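You operate a simulated robot arm through the tools that you are given. There is no shell and no other tool.

Carry out the task below with a simulated robot arm. There is one attempt and no reset: what you move stays moved.

JOB
Count out a tray of seed from tin 704 on the white board with holes.
Fine: empty the tin on the board and put it back; tilt the spare seed off, board level again; pull the yellow slide and leave it out, then pull out the wooden drawer with the tray.
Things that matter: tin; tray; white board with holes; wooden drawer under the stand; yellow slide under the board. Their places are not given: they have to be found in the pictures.

It is judged by the outcome, as a careful person would: the job done as asked, and still so three seconds after it is handed in. It fails if anything else is knocked over, pushed out of place, dropped, spilled or broken.

ROBOT AND FRAMES
A 7-joint arm with a two-finger parallel gripper, fixed in place. Base frame: the origin is at the foot of the arm, x ahead of it, y to its left, z up; the work surface is at about z = 0.8. Units: m, degrees, N and s.
Its first joint turns from -149.0 to 149.0 degrees. Payload 3.43 kg.
Tool frame: the origin (TCP) lies between the finger pads and is the grasp point; the fingertips stand 0.03 m ahead of it; z points along the fingers, y is the line along which they close. The gripper opens to 0.094 m. The fingers are 0.028 m wide and 0.01 m thick; the gripper's body (0.05 by 0.096 m) begins 0.055 m behind the TCP.
Orientation is that of the tool frame in the base frame, as a unit quaternion [w, x, y, z]. With the fingers straight down and closing along the base's y, the tool's x points along the base's -x, its y along +y and its z along -z.

CONTROLS
- The arm moves only by the tool jog_arm. Its argument "steps" is a list of rows, each an object (a shift or turn left out is 0, a gripper value left out holds the last) with "delta_pos": the shift along the tool's x, y, z in cm, a list of three; "turn": the turn, a rotation vector about the tool's x, y, z in degrees, a list of three. In form: [{"delta_pos": [tx, ty, tz], "turn": [ax, ay, az]}, ...]. A call has 1 to 20 rows; each row shifts and turns the commanded pose from where the row before left it, along the tool's axes as they then stand. "gripper" is the closure, from 0 (fully open) to 1 (shut), set as the call begins (left out, the last holds). Rows are played at 5 a second. More than 0.05 m and 8.6 degrees between two rows, or a gripper value outside its range, and nothing of the call is played. A pose out of reach is approached as far as the arm can. The call stops where the force on the tool passes 70 N (or 10 N more than at its start, if that is more) or the arm is blocked; 0.2 s more then pass. The fingers move at their own pace (about 0.045 m/s each) and stop on an object; they squeeze with about 31 N. The grip force told is the motor's: it shows also when the fingers shut on nothing. Time passes only in rows, and 0.2 s behind the last, so rows that do not move let the fingers close. It gives the time, the measured TCP pose, the force on the tool (base axes), the opening and the grip force at its end, in the units of the frame above (readings bear some noise), with the torque about the TCP (base axes, N m) and any sound that the robot's microphone picked up.
- Cameras (640 x 400 px; columns grow to the right, rows downward): "scene" is fixed at [0.2187, -0.5006, 1.358]; the picture's right is [-0.57, -0.82, 0.00], its down [-0.52, 0.36, -0.78] and it looks along [0.64, -0.44, -0.63] (base axes); focal length 234 px, centre (320, 200). "wrist" rides on the gripper at [0.076, 0.014, -0.102] in the tool frame; the picture's right is [-0.18, 0.98, 0.00], its down [-0.75, -0.14, -0.64] and it looks along [-0.63, -0.12, 0.77] (tool axes); focal length 243 px, centre (320, 200).
- get_image(camera): a new picture of that camera. The clock stands still meanwhile.
- pixel_to_xyz(camera, pixels): there is no depth. For up to 12 entries [column, row, z] of the newest picture of that camera ("zoom" is the newest enlarged one), the place [x, y] in the base frame at which the ray of that pixel passes the height z, good to about 0.003 m. The clock stands still meanwhile.
- close_up(camera, box): a new picture of the part [left, top, right, bottom] of that camera's present view, enlarged. The clock stands still meanwhile.
- finish_job(): hands the job in; it is judged then, once.

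Unless the task says otherwise, let go and move clear before handing in.

The tools are called after "Call:" as name(argument=value, ...) on one line, values as JSON. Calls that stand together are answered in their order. jog_arm: Moves the arm, as the interface text tells. Its arguments: {"type":"object","properties":{"steps":{"type":"array","items":{"type":"object","properties":{"delta_pos":{"type":"array","items":{"type":"number"}},"turn":{"type":"array","items":{"type":"number"}}}}},"gripper":{"type":"number"}},"required":["steps"]} The other tools are called the same way: get_image (camera) takes a picture; pixel_to_xyz (camera, pixels) gives the place at which the rays of pixels pass given heights; close_up (camera, box) takes an enlarged picture of a part of a camera's view; finish_job () hands the job in.

At the start:

```text
clock: 0.0
tool_pos: [0.7457, -0.6477, 1.1703]
tool_rot: [0.0, 0.0, 1.0, 0.0]
force: [0.2, 0.3, 0.1]
moment: [-0.03, 0.02, 0.03]
width: 0.0943
grasp_force: 0.1
```

scene: 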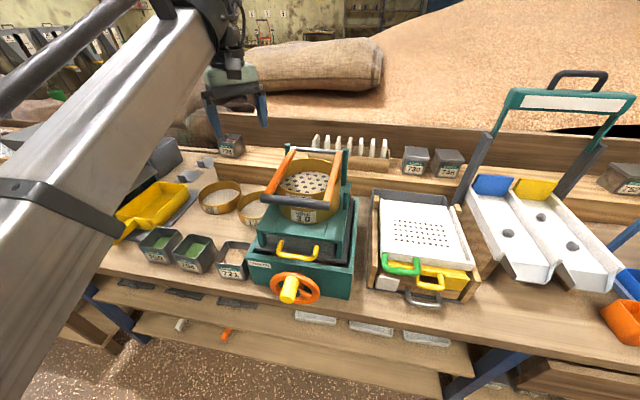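
wrist: 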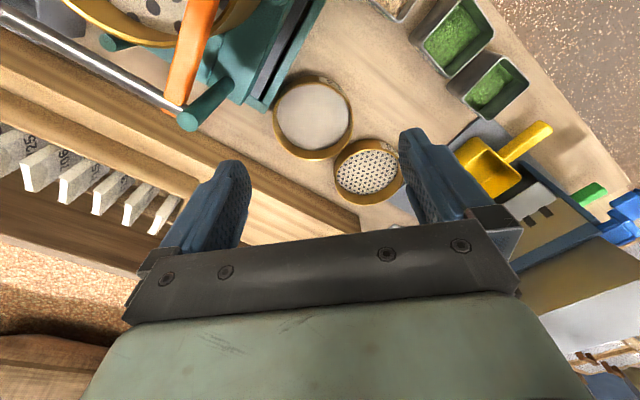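

The scene shows the white board with holes around pixel (420,235) with a green handle at (402,265), a yellow handle at (430,280) and a grey drawer handle at (422,298); tins are at several places (230,145), (415,158), (447,162), (625,178), (235,260). I will zoom in to read the labels.

Call:
close_up(camera="scene", box=[340, 120, 500, 320])

Call:
close_up(camera="scene", box=[380, 130, 480, 190])

Call:
close_up(camera="scene", box=[190, 120, 270, 170])

Call:
close_up(camera="scene", box=[580, 150, 640, 200])

Call:
close_up(camera="scene", box=[130, 220, 260, 300])

```text
2.00 times, centred on (420, 220) of scene
```

zoom: 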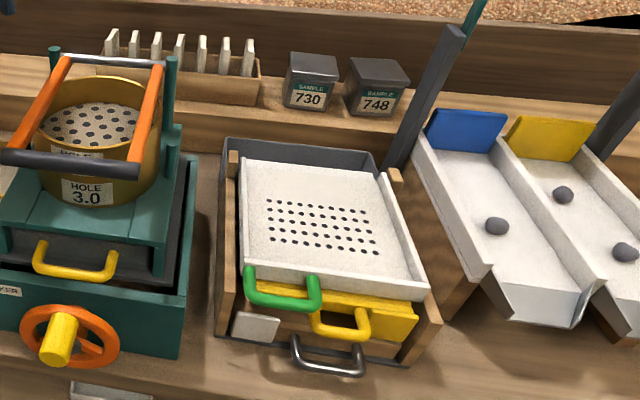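

```text
6.40 times, centred on (430, 160) of scene
```

zoom: 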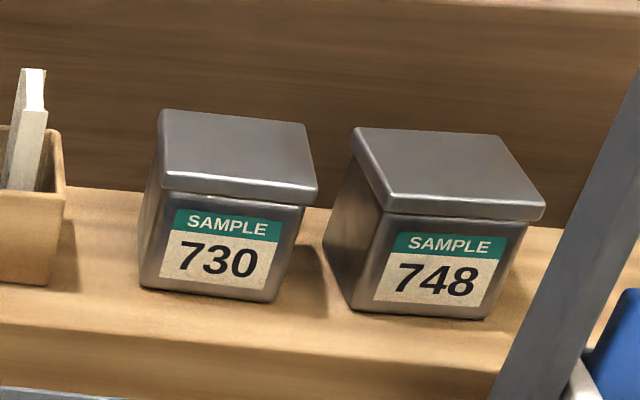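

```text
8.00 times, centred on (230, 145) of scene
```

zoom: 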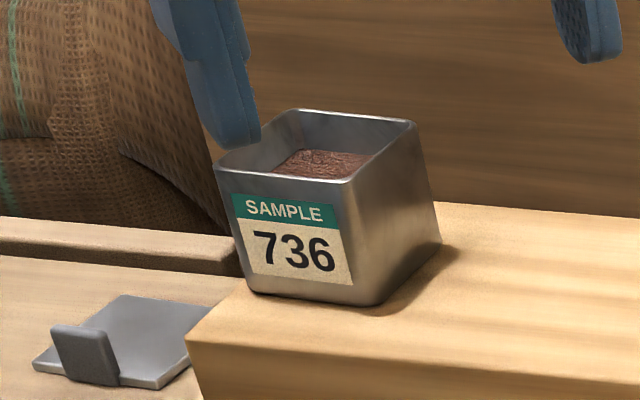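

```text
8.00 times, centred on (610, 175) of scene
```

zoom: 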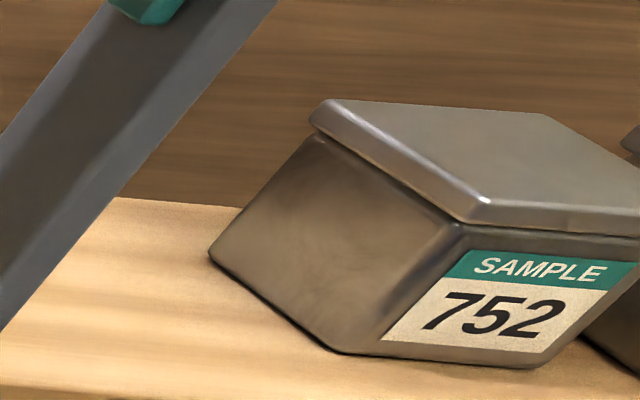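

```text
4.92 times, centred on (195, 260) of scene
```

zoom: 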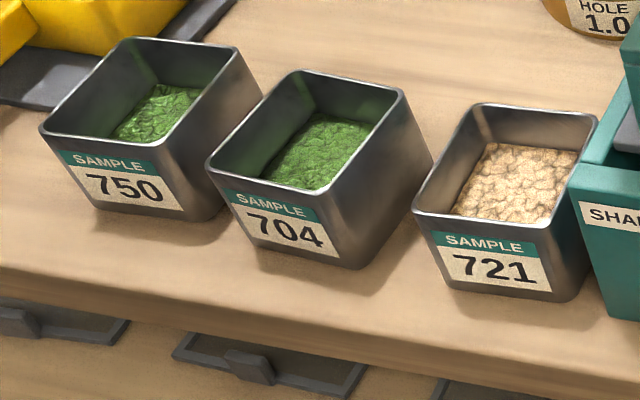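

Tin 704 is the middle open tin at (195,252), green seed. Next I'll measure the table geometry: tin rim and base corners and the stand's parts.

Call:
close_up(camera="scene", box=[360, 180, 488, 260])

Call:
close_up(camera="scene", box=[360, 240, 488, 320])

Call:
close_up(camera="scene", box=[165, 225, 229, 275])

Call:
pixel_to_xyz(camera="scene", pixels=[[173, 257, 0.8], [199, 272, 0.8], [217, 252, 0.8], [366, 288, 0.8], [461, 302, 0.8], [482, 272, 0.8], [374, 192, 0.8], [365, 288, 0.85], [240, 340, 0.8], [120, 275, 0.8]])

```text
5.00 times, centred on (424, 220) of scene
```

zoom: 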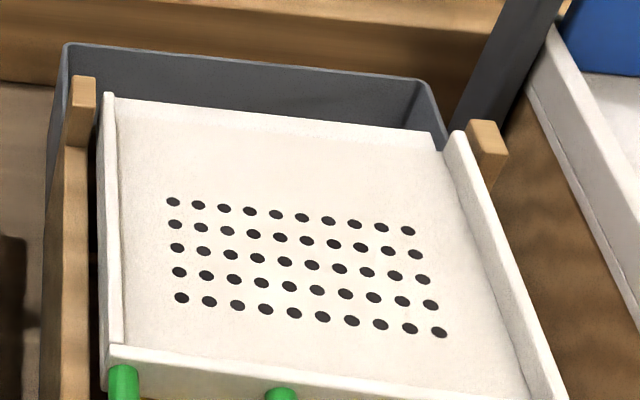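

```text
5.00 times, centred on (424, 280) of scene
```

zoom: 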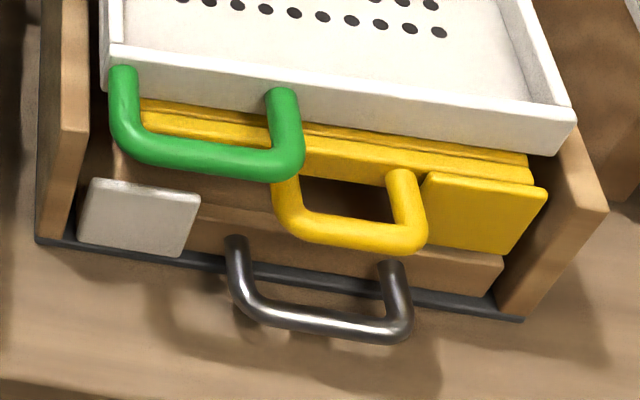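

```text
8.00 times, centred on (197, 250) of scene
```

zoom: 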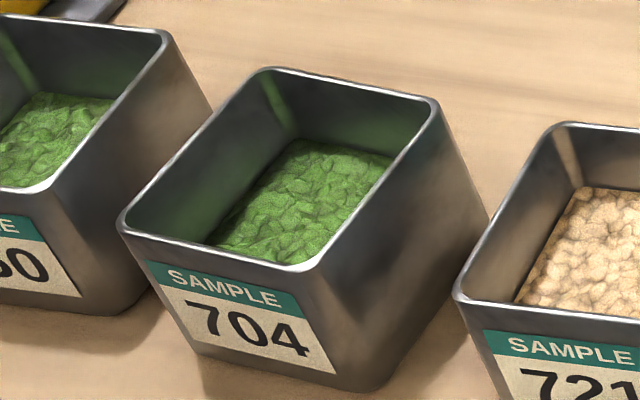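

```text
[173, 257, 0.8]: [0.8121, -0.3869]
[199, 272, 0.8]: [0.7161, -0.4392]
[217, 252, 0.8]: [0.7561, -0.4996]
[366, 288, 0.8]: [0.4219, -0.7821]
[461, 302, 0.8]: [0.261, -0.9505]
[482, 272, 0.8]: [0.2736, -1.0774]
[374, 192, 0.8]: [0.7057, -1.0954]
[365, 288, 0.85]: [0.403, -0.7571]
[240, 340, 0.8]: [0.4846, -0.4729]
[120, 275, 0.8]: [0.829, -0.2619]
```

Tin 704's rim corners and base corners are clear in the last zoom; I'll measure them at several heights to get the tin size and table height.

Call:
pixel_to_xyz(camera="zoom", pixels=[[193, 352, 0.8], [372, 392, 0.8], [490, 218, 0.8], [262, 68, 0.86], [437, 100, 0.86], [318, 270, 0.86], [122, 225, 0.86], [262, 68, 0.88], [437, 100, 0.88], [318, 270, 0.88], [122, 225, 0.88]])

Call:
get_image(camera="wrist")

```text
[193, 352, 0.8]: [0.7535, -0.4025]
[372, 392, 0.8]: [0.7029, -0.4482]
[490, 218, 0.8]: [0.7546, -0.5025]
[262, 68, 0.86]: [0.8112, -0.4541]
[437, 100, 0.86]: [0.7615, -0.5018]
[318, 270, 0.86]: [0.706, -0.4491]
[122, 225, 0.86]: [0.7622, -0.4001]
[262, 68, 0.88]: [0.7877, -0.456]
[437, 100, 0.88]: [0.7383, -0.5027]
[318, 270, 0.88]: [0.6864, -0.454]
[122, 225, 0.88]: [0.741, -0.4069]
```

```text
taken
```

wrist: 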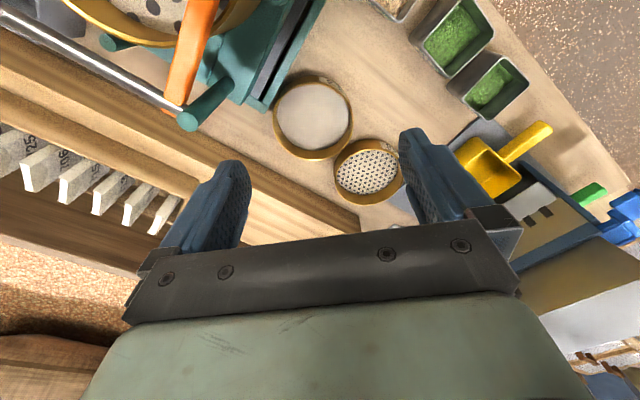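

Tin 704 is roughly 7 cm square and 6 cm high, centred near (0.758,-0.452), turned about 45° in the base frame. Now I measure the stand: board corners, holes and handles at candidate heights.

Call:
pixel_to_xyz(camera="scene", pixels=[[367.4, 287.6, 0.8], [369.4, 265.4, 0.84], [369.4, 265.4, 0.86], [369.4, 265.4, 0.88], [394.6, 220.4, 0.9], [441.6, 226.2, 0.9], [396.2, 239.4, 0.9], [448, 246.4, 0.9], [394.6, 220.4, 0.86], [441.6, 226.2, 0.86], [396.2, 239.4, 0.86], [448, 246.4, 0.86]])

Call:
pixel_to_xyz(camera="scene", pixels=[[381, 250, 0.88], [475, 263, 0.88], [381, 199, 0.88], [452, 207, 0.88], [464, 304, 0.8], [481, 282, 0.84], [481, 282, 0.86], [373, 189, 0.84], [446, 197, 0.84], [408, 298, 0.82], [440, 303, 0.82]])

```text
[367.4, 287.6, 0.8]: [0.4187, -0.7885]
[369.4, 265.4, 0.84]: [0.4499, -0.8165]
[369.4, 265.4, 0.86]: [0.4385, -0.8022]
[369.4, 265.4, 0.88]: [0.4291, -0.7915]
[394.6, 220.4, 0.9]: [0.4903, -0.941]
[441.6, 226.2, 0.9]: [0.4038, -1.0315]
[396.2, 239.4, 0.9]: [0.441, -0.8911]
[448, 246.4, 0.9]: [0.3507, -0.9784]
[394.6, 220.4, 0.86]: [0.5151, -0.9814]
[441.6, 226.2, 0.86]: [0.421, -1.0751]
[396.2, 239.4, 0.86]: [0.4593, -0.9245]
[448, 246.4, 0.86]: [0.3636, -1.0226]
```

```text
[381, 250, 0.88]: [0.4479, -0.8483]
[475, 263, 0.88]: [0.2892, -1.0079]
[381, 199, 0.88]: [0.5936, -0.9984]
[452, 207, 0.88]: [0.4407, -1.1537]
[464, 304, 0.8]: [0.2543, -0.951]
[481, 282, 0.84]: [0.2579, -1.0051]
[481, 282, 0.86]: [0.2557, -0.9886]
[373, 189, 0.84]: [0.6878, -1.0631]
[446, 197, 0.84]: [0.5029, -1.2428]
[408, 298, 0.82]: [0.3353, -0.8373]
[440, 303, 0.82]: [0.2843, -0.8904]
```

The stand's front runs along (-0.71,-0.70), so the bench is turned 45° from the base; the board is at about z = 0.9 with its centre near (0.42,-0.96). I now test how far the wrist can turn (for pouring with the camera on top), turning in place well above everything.

Call:
pixel_to_xyz(camera="scene", pixels=[[270, 300, 0.8], [345, 310, 0.8], [345, 152, 0.95], [345, 152, 1.0], [345, 152, 1.05], [290, 150, 1.0], [265, 203, 1.0], [330, 205, 1.0], [350, 195, 0.9]])

Call:
close_up(camera="scene", box=[230, 130, 370, 310])

Call:
jog_arm(steps=[{"turn": [0, 0, -8]}, {"turn": [0, 0, -8]}, {"turn": [0, 0, -8]}, {"turn": [0, 0, -8]}, {"turn": [0, 0, -8]}, {"turn": [0, 0, -8]}, {"turn": [0, 0, -8]}, {"turn": [0, 0, -8]}, {"turn": [0, 0, -8]}])

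```text
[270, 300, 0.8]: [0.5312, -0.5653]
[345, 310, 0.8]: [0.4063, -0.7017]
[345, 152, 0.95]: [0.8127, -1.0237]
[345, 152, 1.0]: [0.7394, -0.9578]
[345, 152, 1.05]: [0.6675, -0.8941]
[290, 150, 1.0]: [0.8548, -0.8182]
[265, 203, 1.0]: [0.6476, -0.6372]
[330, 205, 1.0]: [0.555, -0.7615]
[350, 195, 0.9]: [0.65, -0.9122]
```

```text
2.22 times, centred on (300, 220) of scene
```

zoom: 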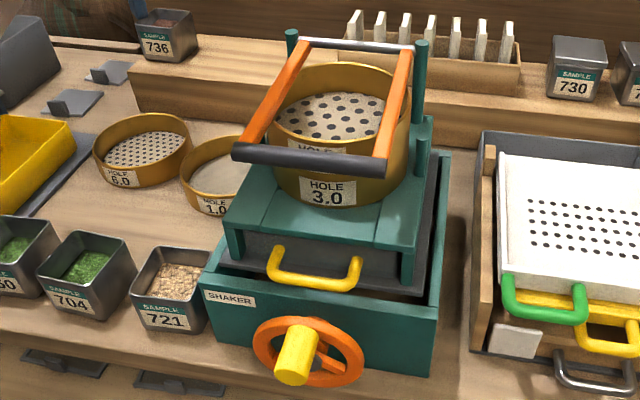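

```text
clock: 2.0
tool_pos: [0.747, -0.6464, 1.1698]
tool_rot: [0.0, -0.589, 0.808, 0.0]
force: [0.3, -0.4, -0.1]
moment: [0.01, 0.0, 0.01]
width: 0.094
grasp_force: 0.2
```

The wrist followed a 72° turn. I continue the turn to see whether the full 139° is available.

Call:
jog_arm(steps=[{"turn": [0, 0, -8]}, {"turn": [0, 0, -8]}, {"turn": [0, 0, -8]}, {"turn": [0, 0, -8]}, {"turn": [0, 0, -8]}, {"turn": [0, 0, -8]}, {"turn": [0, 0, -8]}, {"turn": [0, 0, -8]}])

Call:
get_image(camera="wrist")

Call:
get_image(camera="scene")

```text
clock: 3.8
tool_pos: [0.7573, -0.6355, 1.1705]
tool_rot: [-0.003, 0.909, -0.417, 0.001]
force: [0.3, 0.9, 1.0]
moment: [0.04, 0.01, 0.01]
width: 0.094
grasp_force: 0.1
out of reach, approached as far as the arm can: row 8
```

```text
taken
```

wrist: 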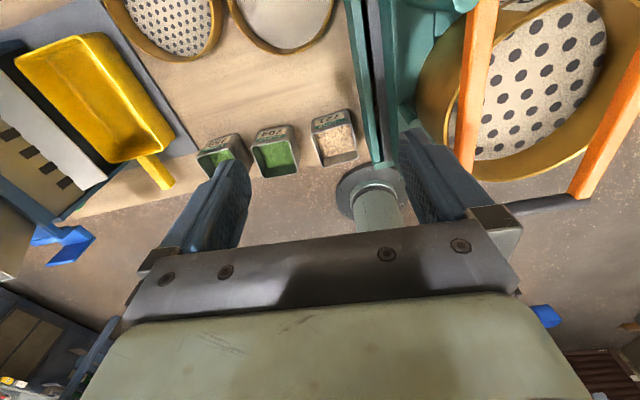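

```text
taken
```

scene: 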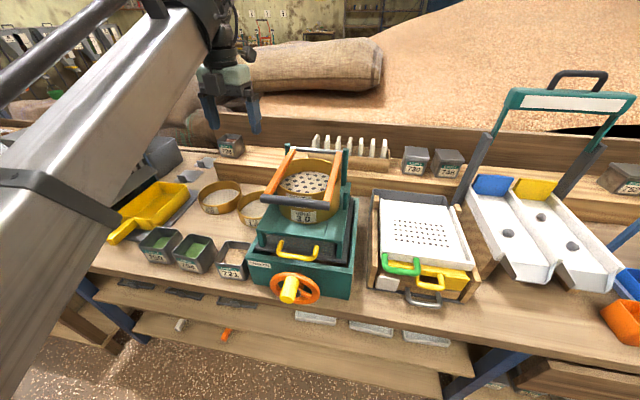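

The wrist stops at a tool-x azimuth of about 311° here (roughly 10° short of pointing straight out), which still leaves enough for pouring with the camera on top. Now I turn back to tool-x along the bench (225°), so the fingers close front-to-back on the tin, and move above it.

Call:
jog_arm(steps=[{"turn": [0, 0, 8]}, {"turn": [0, 0, 8]}, {"turn": [0, 0, 8]}, {"turn": [0, 0, 8]}, {"turn": [0, 0, 8]}, {"turn": [0, 0, 8]}, {"turn": [0, 0, 8]}, {"turn": [0, 0, 8]}, {"turn": [0, 0, 8]}, {"turn": [0, 0, 8]}, {"turn": [0, 0, 6]}, {}])

```text
clock: 6.4
tool_pos: [0.7559, -0.6361, 1.1692]
tool_rot: [0.001, -0.378, 0.926, 0.0]
force: [0.7, 0.0, 0.4]
moment: [0.0, 0.0, 0.0]
width: 0.0938
grasp_force: 0.0
```

Tool-x is now at 224° as intended. I move sideways to above tin 704 and then down to z ≈ 1.02 for a closer look.

Call:
jog_arm(steps=[{"delta_pos": [-3.25, 3.27, 0]}, {"delta_pos": [-3.25, 3.27, 0]}, {"delta_pos": [-3.25, 3.27, 0]}, {"delta_pos": [-3.2, 3.26, 0]}, {"delta_pos": [0, 0, 4]}, {"delta_pos": [0, 0, 4]}, {"delta_pos": [0, 0, 4]}, {"delta_pos": [0, 0, 3]}, {}])

Call:
get_image(camera="wrist")

Call:
get_image(camera="scene")

```text
clock: 8.4
tool_pos: [0.7568, -0.4526, 1.0211]
tool_rot: [0.002, -0.379, 0.926, 0.001]
force: [-0.3, 0.0, -0.6]
moment: [0.03, 0.02, -0.02]
width: 0.0938
grasp_force: 0.0
```

```text
taken
```

wrist: 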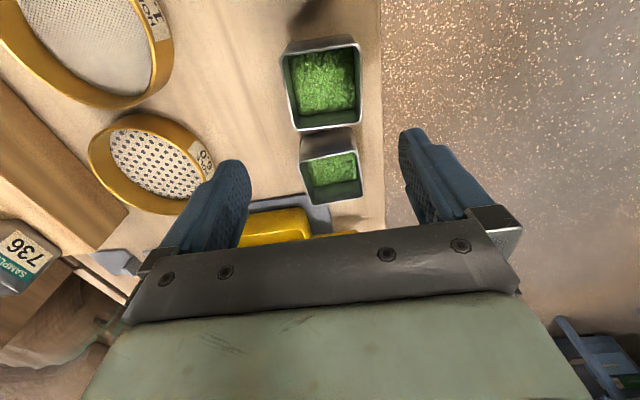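

```text
taken
```

scene: 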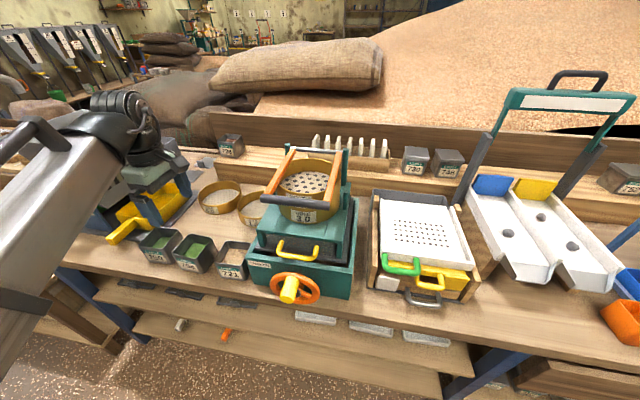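

The tin in the wrist view at (322,83) should be tin 704 below the gripper. I'll check with a close-up and measure its rim.

Call:
close_up(camera="wrist", box=[260, 0, 400, 140])

Call:
pixel_to_xyz(camera="wrist", pixels=[[281, 51, 0.862], [358, 38, 0.862], [363, 125, 0.862], [298, 131, 0.862], [320, 95, 0.862], [300, 147, 0.862], [354, 139, 0.862]])

```text
2.86 times, centred on (330, 70) of wrist
```

zoom: 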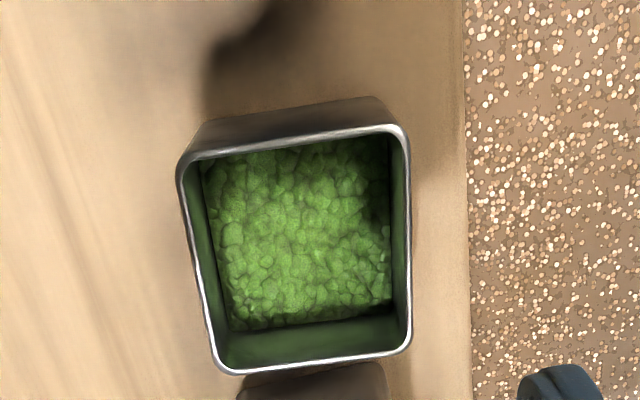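

```text
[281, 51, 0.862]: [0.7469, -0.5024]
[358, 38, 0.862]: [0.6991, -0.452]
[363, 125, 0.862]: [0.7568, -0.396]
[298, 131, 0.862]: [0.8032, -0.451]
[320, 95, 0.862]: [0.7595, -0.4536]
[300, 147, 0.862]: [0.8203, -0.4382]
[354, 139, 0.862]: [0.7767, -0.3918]
```

The measured rim centre is about (0.752,-0.450), within a few mm of the TCP, and it matches tin 704 from the scene view. I shift 3 mm and descend with fingertips just above the rim, then check.

Call:
jog_arm(steps=[{"delta_pos": [0.1, 0.3, 3]}, {"delta_pos": [0, 0, 4]}, {"delta_pos": [0, 0, 3]}, {}])

Call:
get_image(camera="wrist")

Call:
close_up(camera="scene", box=[110, 180, 270, 290])

```text
clock: 9.4
tool_pos: [0.7562, -0.4473, 0.9158]
tool_rot: [0.001, -0.378, 0.926, 0.001]
force: [0.2, -0.5, -0.6]
moment: [-0.01, -0.02, 0.01]
width: 0.0939
grasp_force: 0.0
```

```text
taken
```

wrist: 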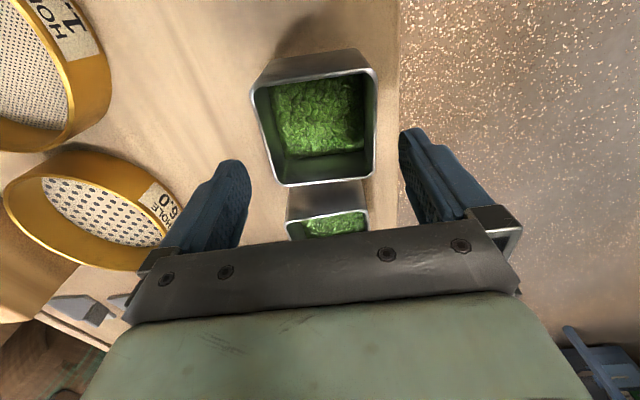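

```text
3.64 times, centred on (190, 235) of scene
```

zoom: 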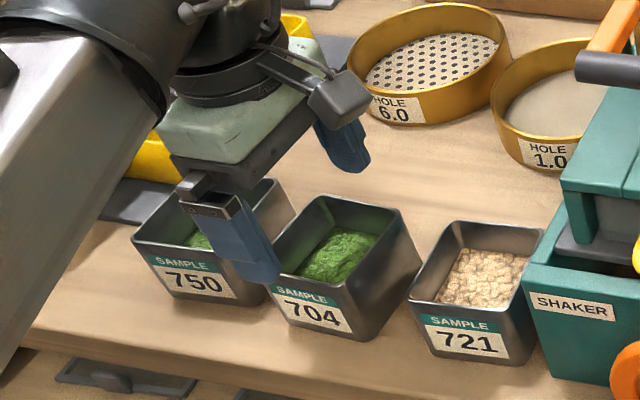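

The rim corners in the wrist view are at (252,92), (372,72), (373,178), (280,186); the tin sits slightly further along tool +x than the TCP. I measure before descending.

Call:
close_up(camera="wrist", box=[220, 30, 420, 220])

Call:
pixel_to_xyz(camera="wrist", pixels=[[252, 92, 0.862], [372, 72, 0.862], [373, 178, 0.862], [280, 186, 0.862], [252, 92, 0.857], [372, 72, 0.857], [373, 178, 0.857], [280, 186, 0.857]])

```text
2.11 times, centred on (320, 125) of wrist
```

zoom: 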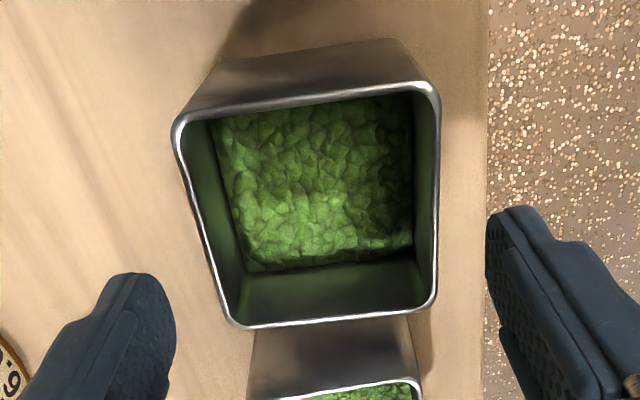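

```text
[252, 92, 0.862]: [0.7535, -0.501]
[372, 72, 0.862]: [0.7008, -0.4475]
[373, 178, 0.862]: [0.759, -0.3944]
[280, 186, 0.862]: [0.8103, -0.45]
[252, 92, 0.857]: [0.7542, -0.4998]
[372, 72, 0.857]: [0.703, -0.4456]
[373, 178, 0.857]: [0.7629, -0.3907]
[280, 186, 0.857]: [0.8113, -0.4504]
```

The rim centre measures (0.756,-0.448), right at the TCP, and the rim is about 7.5 cm wide. I descend to z ≈ 0.848 and look before closing.

Call:
jog_arm(steps=[{"delta_pos": [0, 0, 2]}, {"delta_pos": [0, 0, 2]}, {"delta_pos": [0, 0, 1.5]}, {"delta_pos": [0, 0, 1.3]}, {}])

Call:
close_up(camera="wrist", box=[200, 20, 440, 220])

Call:
close_up(camera="scene", box=[130, 190, 260, 290])

```text
clock: 10.6
tool_pos: [0.7535, -0.4494, 0.8516]
tool_rot: [0.003, -0.378, 0.926, 0.001]
force: [0.6, 0.4, 0.3]
moment: [0.01, -0.02, 0.01]
width: 0.0941
grasp_force: 0.1
```

```text
2.00 times, centred on (320, 120) of wrist
```

zoom: 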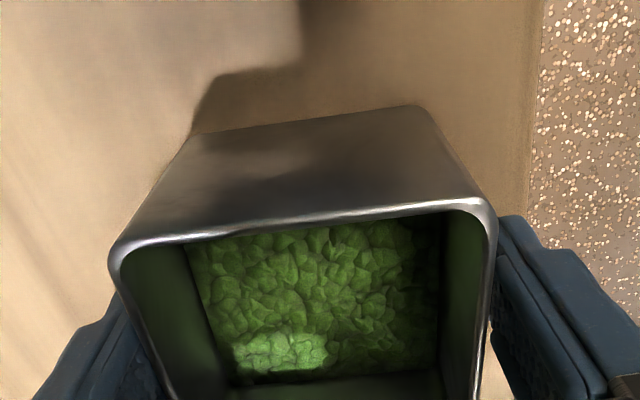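

```text
4.00 times, centred on (195, 240) of scene
```

zoom: 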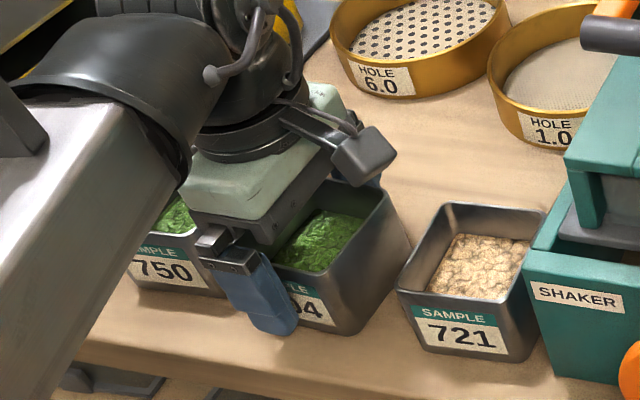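

Both fingers straddle the tin (front finger at zoom (265,300)), no contact yet. I check whether the front finger is centred on the front face.

Call:
pixel_to_xyz(camera="zoom", pixels=[[253, 322, 0.8216], [290, 334, 0.8216], [272, 328, 0.8216], [345, 335, 0.8], [395, 245, 0.86]])

```text
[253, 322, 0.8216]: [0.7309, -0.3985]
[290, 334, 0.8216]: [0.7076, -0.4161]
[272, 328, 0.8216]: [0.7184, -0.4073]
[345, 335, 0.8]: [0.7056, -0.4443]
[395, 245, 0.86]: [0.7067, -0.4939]
```

The finger is centred within 2 mm of the face centre. I close the gripper on the tin.

Call:
jog_arm(gripper=1, steps=[{}, {}, {}, {}, {}, {}])

```text
clock: 12.0
tool_pos: [0.7532, -0.4494, 0.8521]
tool_rot: [0.002, -0.379, 0.925, 0.001]
force: [0.4, 0.3, -1.0]
moment: [-0.01, -0.04, -0.02]
width: 0.0806
grasp_force: 31.3
```

The fingers hold the tin at 8.06 cm with 31 N. I lift 4 cm and check the hold.

Call:
jog_arm(steps=[{"delta_pos": [0, 0, -1]}, {"delta_pos": [0, 0, -1.5]}, {"delta_pos": [0, 0, -1.5]}, {}])

Call:
close_up(camera="scene", box=[130, 190, 260, 290])

```text
clock: 13.0
tool_pos: [0.7542, -0.4485, 0.8929]
tool_rot: [0.002, -0.379, 0.925, 0.0]
force: [0.5, -1.0, -0.2]
moment: [0.01, 0.01, -0.01]
width: 0.0752
grasp_force: 31.0
```

```text
4.00 times, centred on (195, 240) of scene
```

zoom: 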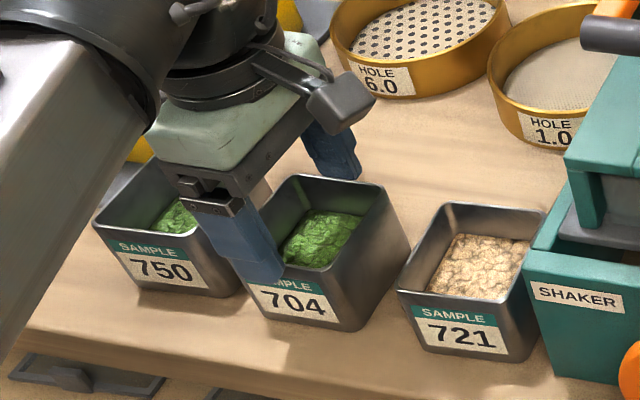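

The reading shows no weight and the width dropped to 7.5 cm; in the picture tin 704's base corner at zoom (345,332) has not risen, so it appears the fingers slid up. I look closer before doing anything else.

Call:
get_image(camera="wrist")

Call:
close_up(camera="scene", box=[160, 220, 224, 280])

```text
taken
```

wrist: 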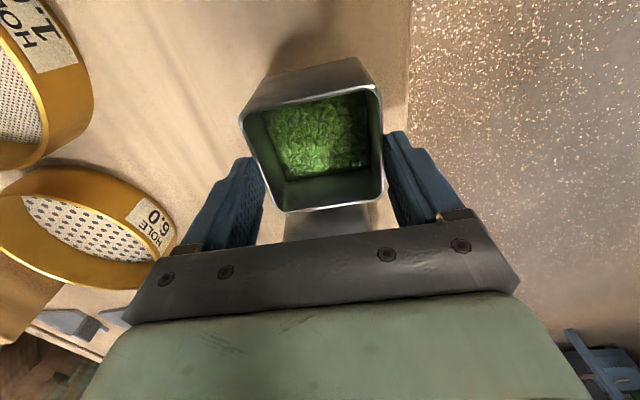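

```text
6.67 times, centred on (192, 250) of scene
```

zoom: 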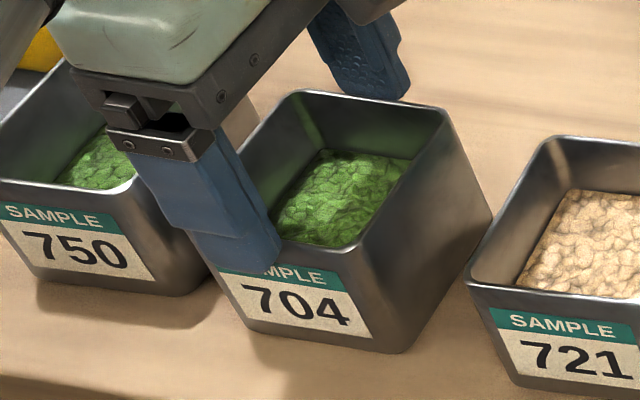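

The tin is still on the bench; the fingertips now only touch the rim (front fingertip at zoom (245,265)). I open again, go lower than before and re-grip deeper.

Call:
jog_arm(gripper=0, steps=[{}, {}, {}, {}])

Call:
get_image(camera="wrist")

Call:
close_up(camera="scene", box=[160, 220, 224, 280])

```text
clock: 14.0
tool_pos: [0.7551, -0.4503, 0.8929]
tool_rot: [0.002, -0.379, 0.925, 0.001]
force: [-0.6, 0.4, 0.6]
moment: [-0.02, -0.01, 0.0]
width: 0.0941
grasp_force: 0.2
```

```text
taken
```

wrist: 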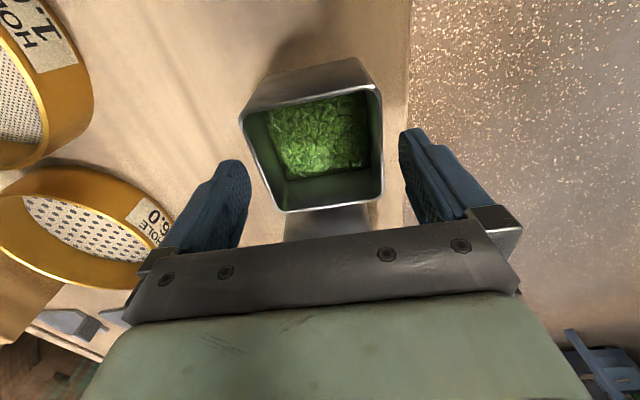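

```text
6.67 times, centred on (192, 250) of scene
```

zoom: 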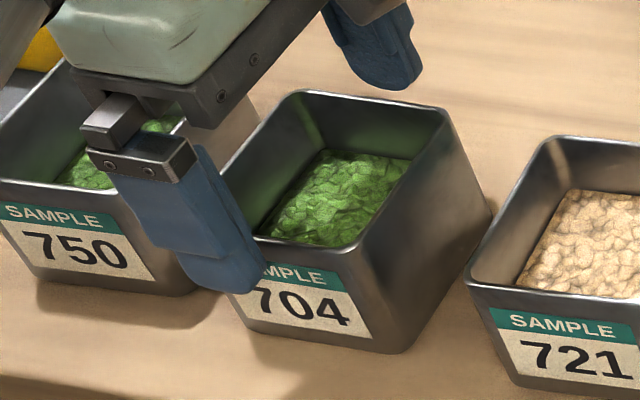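

The tin stands exactly as before and its rim seems nearer z = 0.87 than 0.862. I go down to z ≈ 0.862 (rim near the pad centre), close, and read the width before lifting slowly.

Call:
jog_arm(steps=[{"delta_pos": [0, 0, 1.5]}, {"delta_pos": [0, 0, 1.6]}, {}])

Call:
jog_arm(gripper=1, steps=[{}, {}, {}, {}, {}, {}])

```text
clock: 14.8
tool_pos: [0.7548, -0.4506, 0.8612]
tool_rot: [0.002, -0.378, 0.926, 0.0]
force: [0.1, 0.0, -0.5]
moment: [0.03, 0.0, 0.02]
width: 0.0941
grasp_force: 0.0
```

```text
clock: 16.2
tool_pos: [0.7555, -0.4496, 0.8607]
tool_rot: [0.001, -0.379, 0.925, 0.0]
force: [0.8, 0.3, -0.1]
moment: [0.03, 0.01, 0.0]
width: 0.0798
grasp_force: 31.0
```

Width now is 7.98 cm at this height, versus 7.52 cm when gripped at the tips, so the width changes with height. I look closely at how the fingers meet the tin.

Call:
close_up(camera="wrist", box=[200, 60, 440, 240])

Call:
close_up(camera="scene", box=[160, 220, 224, 280])

```text
2.22 times, centred on (320, 150) of wrist
```

zoom: 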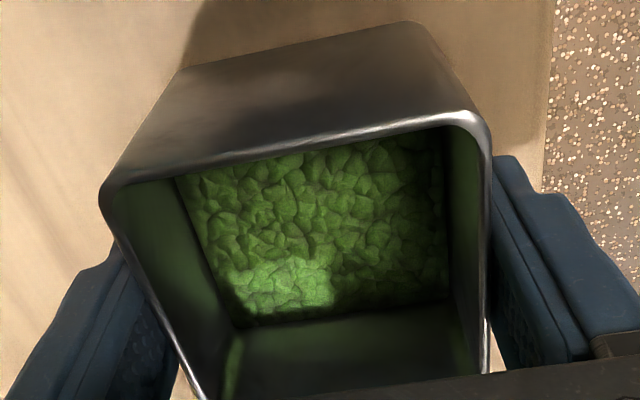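

```text
6.67 times, centred on (192, 250) of scene
```

zoom: 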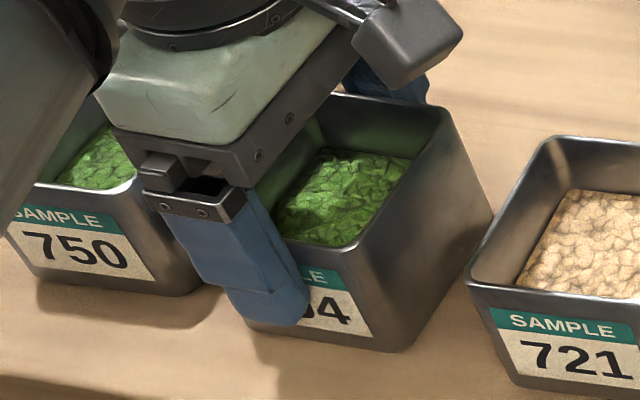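

The fingers sit flat on the front and back walls. I lift only 6 mm and read width and force to see whether it holds now.

Call:
jog_arm(steps=[{"delta_pos": [0, 0, -0.2]}, {"delta_pos": [0, 0, -0.2]}, {"delta_pos": [0, 0, -0.2]}, {}])

Call:
close_up(camera="scene", box=[160, 220, 224, 280])

```text
clock: 17.2
tool_pos: [0.7541, -0.4489, 0.8677]
tool_rot: [0.002, -0.379, 0.926, 0.001]
force: [-0.2, 0.8, -2.0]
moment: [-0.02, -0.03, 0.01]
width: 0.0797
grasp_force: 31.4
```

```text
6.67 times, centred on (192, 250) of scene
```

zoom: 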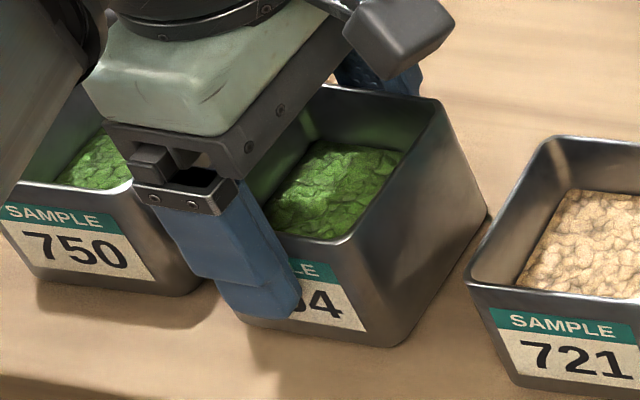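

The tin now rises with the fingers (force −2 N, width steady at 7.97 cm). I keep lifting slowly and check again.

Call:
jog_arm(steps=[{"delta_pos": [0, 0, -0.3]}, {"delta_pos": [0, 0, -0.4]}, {"delta_pos": [0, 0, -0.5]}, {"delta_pos": [0, 0, -0.6]}, {"delta_pos": [0, 0, -0.7]}, {"delta_pos": [0, 0, -0.7]}, {"delta_pos": [0, 0, -0.5]}, {"delta_pos": [0, 0, -0.3]}, {}])

Call:
close_up(camera="scene", box=[160, 200, 240, 280])

```text
clock: 19.2
tool_pos: [0.7547, -0.4494, 0.907]
tool_rot: [0.001, -0.379, 0.926, 0.001]
force: [0.7, 0.4, -1.8]
moment: [-0.01, -0.02, 0.03]
width: 0.0796
grasp_force: 31.1
```

```text
5.00 times, centred on (200, 240) of scene
```

zoom: 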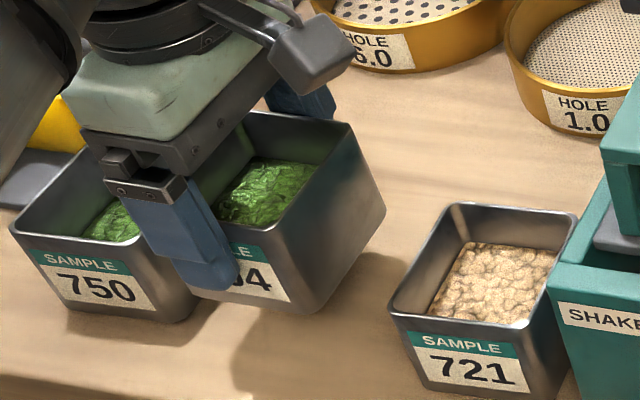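

The tin hangs securely (force −1.8 N, width steady). I raise it gently to z ≈ 1.23 so it can pass over the shaker.

Call:
jog_arm(steps=[{"delta_pos": [0, 0, -1]}, {"delta_pos": [0, 0, -1.5]}, {"delta_pos": [0, 0, -2]}, {"delta_pos": [0, 0, -2.5]}, {"delta_pos": [0, 0, -3]}, {"delta_pos": [0, 0, -3]}, {"delta_pos": [0, 0, -3]}, {"delta_pos": [0, 0, -3]}, {"delta_pos": [0, 0, -3]}, {"delta_pos": [0, 0, -3]}, {"delta_pos": [0, 0, -2.5]}, {"delta_pos": [0, 0, -2]}, {"delta_pos": [0, 0, -1.5]}, {"delta_pos": [0, 0, -1]}, {}])

Call:
get_image(camera="scene")

Call:
get_image(camera="wrist")

```text
clock: 22.4
tool_pos: [0.7609, -0.4537, 1.2093]
tool_rot: [0.005, -0.378, 0.926, -0.004]
force: [-0.7, -0.7, -2.1]
moment: [-0.01, 0.03, 0.0]
width: 0.0798
grasp_force: 30.8
out of reach, approached as far as the arm can: row 13, 14
```

```text
taken
```

scene: 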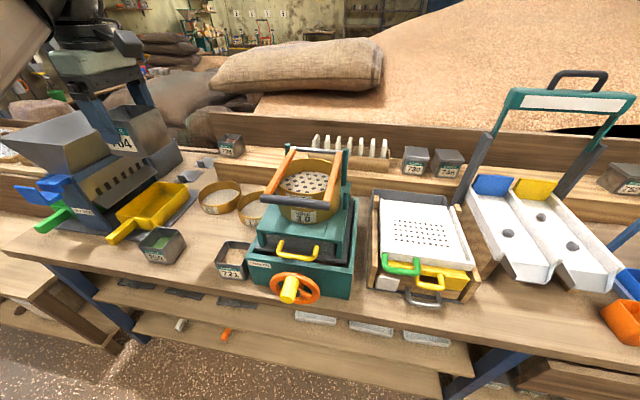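

```text
taken
```

wrist: 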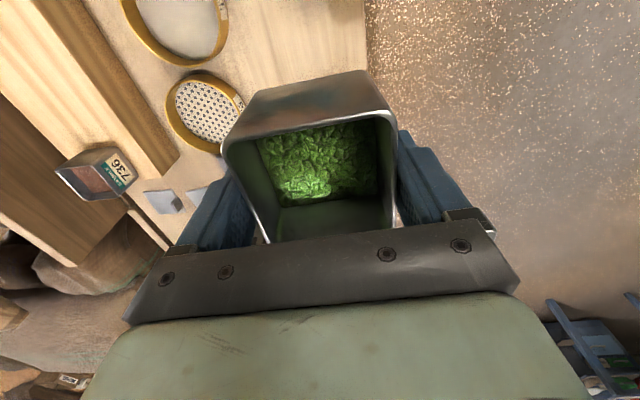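

The arm tops out at z ≈ 1.21 here, so rather than crossing the shaker's tall posts I carry the tin around its front side: back toward the robot at z ≈ 1.12, then along the bench front to (0.36,-0.66).

Call:
jog_arm(steps=[{"delta_pos": [1.3, 1.2, 0.7]}, {"delta_pos": [2.5, 2.3, 1.3]}, {"delta_pos": [2.8, 2.6, 1.4]}, {"delta_pos": [2.8, 2.6, 1.4]}, {"delta_pos": [2.8, 2.6, 1.4]}, {"delta_pos": [2.8, 2.6, 1.4]}, {"delta_pos": [2.6, 2.5, 1.3]}, {"delta_pos": [3.2, -0.3, 0]}, {"delta_pos": [3.7, -0.45, 0]}, {"delta_pos": [3.7, -0.45, 0]}, {"delta_pos": [3.7, -0.45, 0]}, {"delta_pos": [3.7, -0.45, 0]}, {"delta_pos": [3.7, -0.5, 0]}, {"delta_pos": [2.4, -0.3, 0]}, {"delta_pos": [1.3, -0.2, 0]}, {}])

Call:
get_image(camera="scene")

```text
clock: 25.8
tool_pos: [0.3608, -0.6611, 1.1189]
tool_rot: [0.002, -0.378, 0.926, 0.001]
force: [-0.4, -0.2, -1.4]
moment: [0.01, 0.0, 0.01]
width: 0.0796
grasp_force: 31.6
out of reach, approached as far as the arm can: row 8
```

```text
taken
```

scene: 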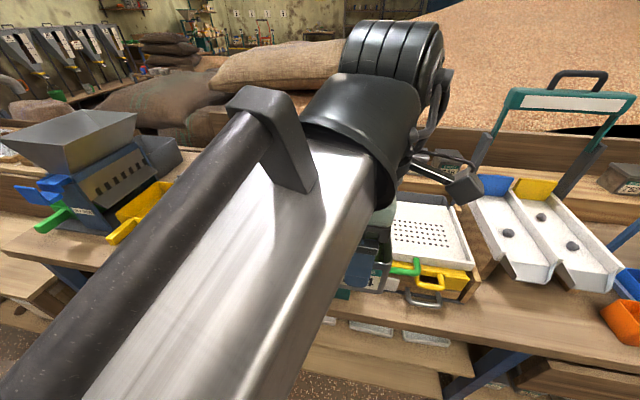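

The tin is now held in front of the shaker at (0.361,-0.661,1.119), hold still firm. I turn the tool to azimuth ≈ 283° while moving toward the front of the stand, keeping the tin upright.

Call:
jog_arm(steps=[{"turn": [0, 0, -5]}, {"turn": [0, 0, -7.3]}, {"turn": [0, 0, -7.3]}, {"turn": [0, 0, -7.3]}, {"turn": [0, 0, -7.3]}, {"turn": [0, 0, -7.3]}, {"turn": [0, 0, -7.3]}, {"turn": [0, 0, -6]}, {"turn": [0, 0, -3.8]}, {}])

Call:
close_up(camera="scene", box=[340, 160, 500, 320])

```text
clock: 28.0
tool_pos: [0.3621, -0.6619, 1.1167]
tool_rot: [-0.002, 0.783, -0.621, 0.001]
force: [-0.6, 0.5, -1.8]
moment: [-0.03, -0.02, 0.05]
width: 0.0797
grasp_force: 31.2
```

```text
2.50 times, centred on (420, 240) of scene
```

zoom: 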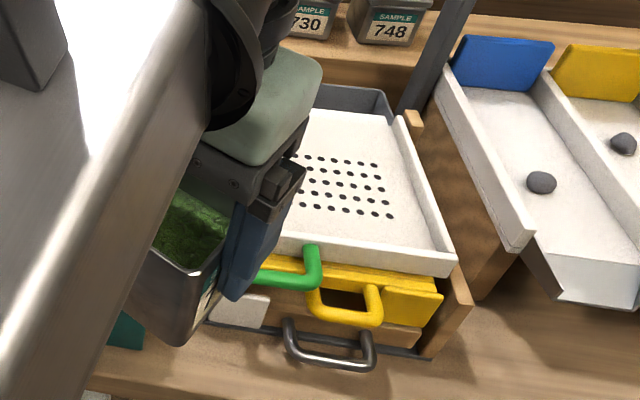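

Tool-x now points at 283°. I advance over the front of the stand at z ≈ 1.117 and begin a gentle 30° tilt, well below the spilling angle.

Call:
jog_arm(steps=[{"delta_pos": [2, 0.2, 0]}, {"delta_pos": [3.5, 0.4, 0]}, {"delta_pos": [4, 0.45, 0]}, {"delta_pos": [4, 0.45, 0]}, {"delta_pos": [2.5, 0.3, 0]}, {"delta_pos": [1, 0.1, 0], "turn": [0, 4, 0]}, {"turn": [0, 6, 0]}, {"turn": [0, 6, 0]}, {"turn": [0, 6, 0]}, {"turn": [0, 4, 0]}, {"turn": [0, 4, 0]}, {}])

Call:
close_up(camera="scene", box=[340, 140, 520, 320])

Call:
get_image(camera="wrist")

```text
clock: 30.6
tool_pos: [0.3822, -0.8332, 1.1169]
tool_rot: [0.159, 0.756, -0.601, 0.203]
force: [0.7, 0.3, -1.3]
moment: [0.03, 0.0, -0.02]
width: 0.08
grasp_force: 31.2
```

```text
2.22 times, centred on (430, 230) of scene
```

zoom: 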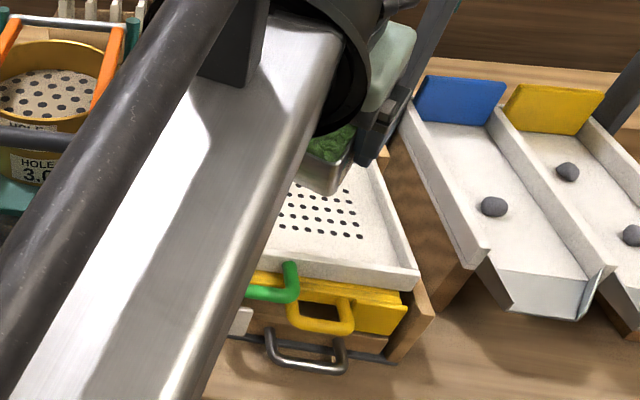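

```text
taken
```

wrist: 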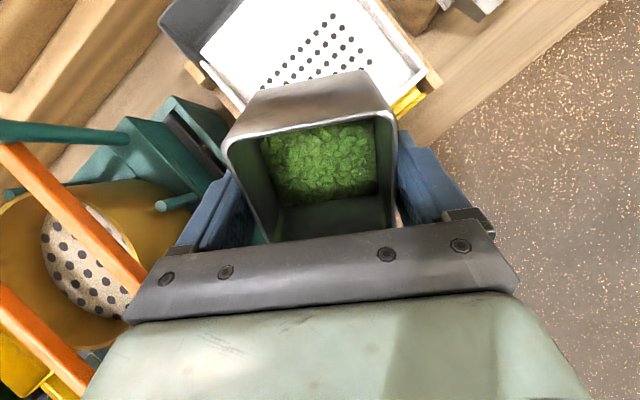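

Tilted 30° with the seed still level in the tin, and the board is visible in the wrist view at (310,50). I use both cameras on the same holes to pin down the board's height.

Call:
close_up(camera="wrist", box=[180, 0, 440, 130])

Call:
pixel_to_xyz(camera="scene", pixels=[[441.6, 226.2, 0.88], [441.6, 226.2, 0.9], [441.6, 226.2, 0.92], [448, 246.4, 0.88], [448, 246.4, 0.9], [448, 246.4, 0.92]])

```text
2.46 times, centred on (310, 65) of wrist
```

zoom: 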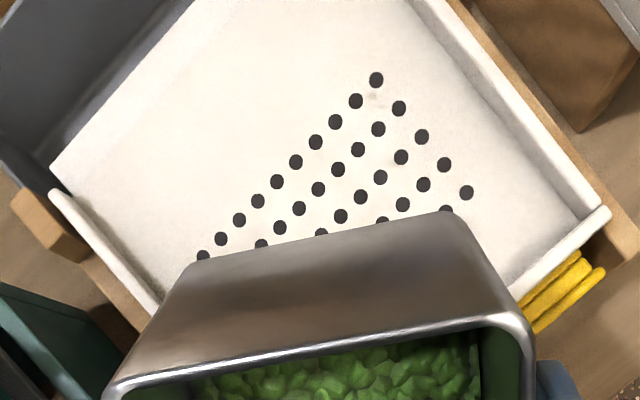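

```text
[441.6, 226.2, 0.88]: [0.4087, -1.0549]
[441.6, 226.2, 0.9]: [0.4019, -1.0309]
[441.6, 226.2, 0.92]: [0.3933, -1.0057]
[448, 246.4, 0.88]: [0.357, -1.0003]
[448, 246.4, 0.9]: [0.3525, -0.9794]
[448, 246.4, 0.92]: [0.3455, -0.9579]
```

Call:
pixel_to_xyz(camera="zoom", pixels=[[376, 80, 0.88], [376, 80, 0.9], [376, 80, 0.92], [466, 192, 0.88], [466, 192, 0.9], [466, 192, 0.92], [609, 212, 0.9], [609, 212, 0.92], [203, 257, 0.9], [52, 168, 0.9], [603, 200, 0.91], [512, 290, 0.9]])

```text
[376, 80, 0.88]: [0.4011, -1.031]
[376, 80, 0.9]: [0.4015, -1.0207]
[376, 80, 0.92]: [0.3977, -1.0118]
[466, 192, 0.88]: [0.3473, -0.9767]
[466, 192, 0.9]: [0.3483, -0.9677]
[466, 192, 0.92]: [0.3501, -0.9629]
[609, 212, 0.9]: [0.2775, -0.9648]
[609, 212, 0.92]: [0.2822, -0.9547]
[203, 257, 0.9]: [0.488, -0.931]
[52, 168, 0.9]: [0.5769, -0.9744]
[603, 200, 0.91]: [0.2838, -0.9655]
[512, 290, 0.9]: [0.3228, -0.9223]
```

Triangulating the right-hand holes from both cameras puts the board surface at z ≈ 0.913, hole grid centre ≈ (0.418,-0.945), front edge about 9 cm in front of that. I move the tin to above the front hole row, (0.396,-0.935,1.03), still at 30°.

Call:
jog_arm(steps=[{"delta_pos": [0.6, 0.13, 1.6]}, {"delta_pos": [0.9, 0.19, 2.5]}, {"delta_pos": [0.9, 0.19, 2.5]}, {"delta_pos": [0.9, 0.19, 2.5]}, {"delta_pos": [0.9, 0.19, 2.5]}, {"delta_pos": [0.33, 0.06, 1.06]}, {}])

Call:
get_image(camera="wrist")

Call:
close_up(camera="scene", box=[340, 140, 520, 320])

```text
clock: 32.2
tool_pos: [0.3949, -0.9356, 1.0281]
tool_rot: [0.159, 0.756, -0.601, 0.203]
force: [-0.1, 0.4, -1.9]
moment: [0.01, 0.02, 0.01]
width: 0.0797
grasp_force: 31.3
```

```text
taken
```

wrist: 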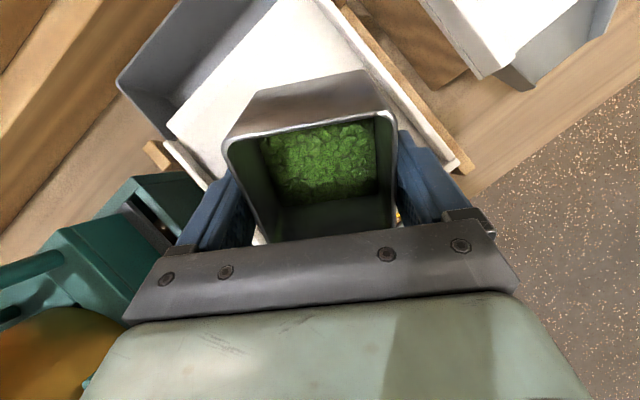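

```text
2.22 times, centred on (430, 230) of scene
```

zoom: 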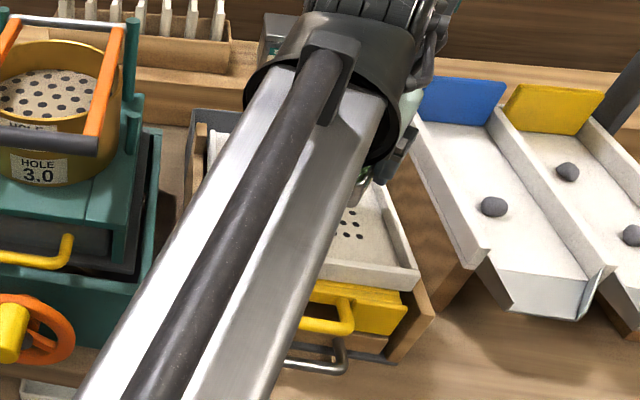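

The tin hangs over the front part of the board. I tilt on slowly to about 60° and look into the tin.

Call:
jog_arm(steps=[{"turn": [0, 4, 0]}, {"turn": [0, 5, 0]}, {"turn": [0, 5, 0]}, {"turn": [0, 5, 0]}, {"turn": [0, 5, 0]}, {"turn": [0, 4, 0]}, {"turn": [0, 2, 0]}, {}])

Call:
get_image(camera="wrist")

Call:
close_up(camera="scene", box=[340, 140, 520, 320])

```text
clock: 34.0
tool_pos: [0.3963, -0.9344, 1.0288]
tool_rot: [0.309, 0.678, -0.539, 0.392]
force: [-0.3, -0.1, -2.2]
moment: [0.04, 0.0, 0.0]
width: 0.0793
grasp_force: 31.1
```

```text
taken
```

wrist: 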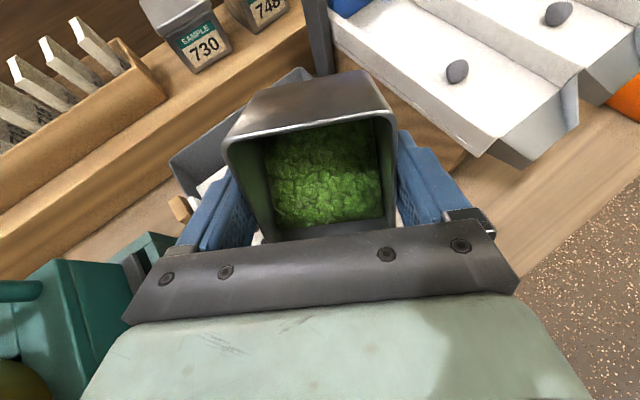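

```text
2.22 times, centred on (430, 230) of scene
```

zoom: 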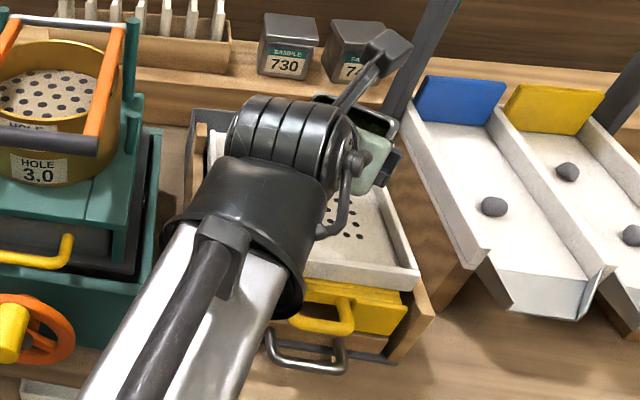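

At 60° the seed has settled against the lower wall, none has left yet. I continue slowly to 85°.

Call:
jog_arm(steps=[{"turn": [0, 3, 0]}, {"turn": [0, 4, 0]}, {"turn": [0, 4, 0]}, {"turn": [0, 4, 0]}, {"turn": [0, 4, 0]}, {"turn": [0, 4, 0]}, {"turn": [0, 2, 0]}, {}, {}, {}])

Call:
get_image(camera="wrist")

Call:
close_up(camera="scene", box=[360, 140, 500, 320])

```text
clock: 36.2
tool_pos: [0.3965, -0.9334, 1.0297]
tool_rot: [0.419, 0.577, -0.46, 0.53]
force: [-0.3, -0.1, -1.2]
moment: [0.06, 0.01, 0.0]
width: 0.0797
grasp_force: 30.7
```

```text
taken
```

wrist: 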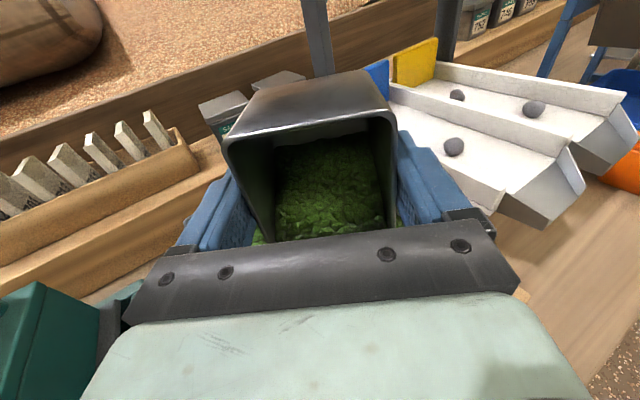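

```text
2.22 times, centred on (430, 230) of scene
```

zoom: 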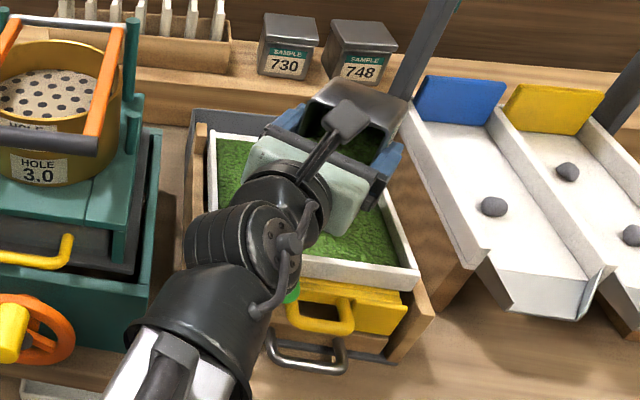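

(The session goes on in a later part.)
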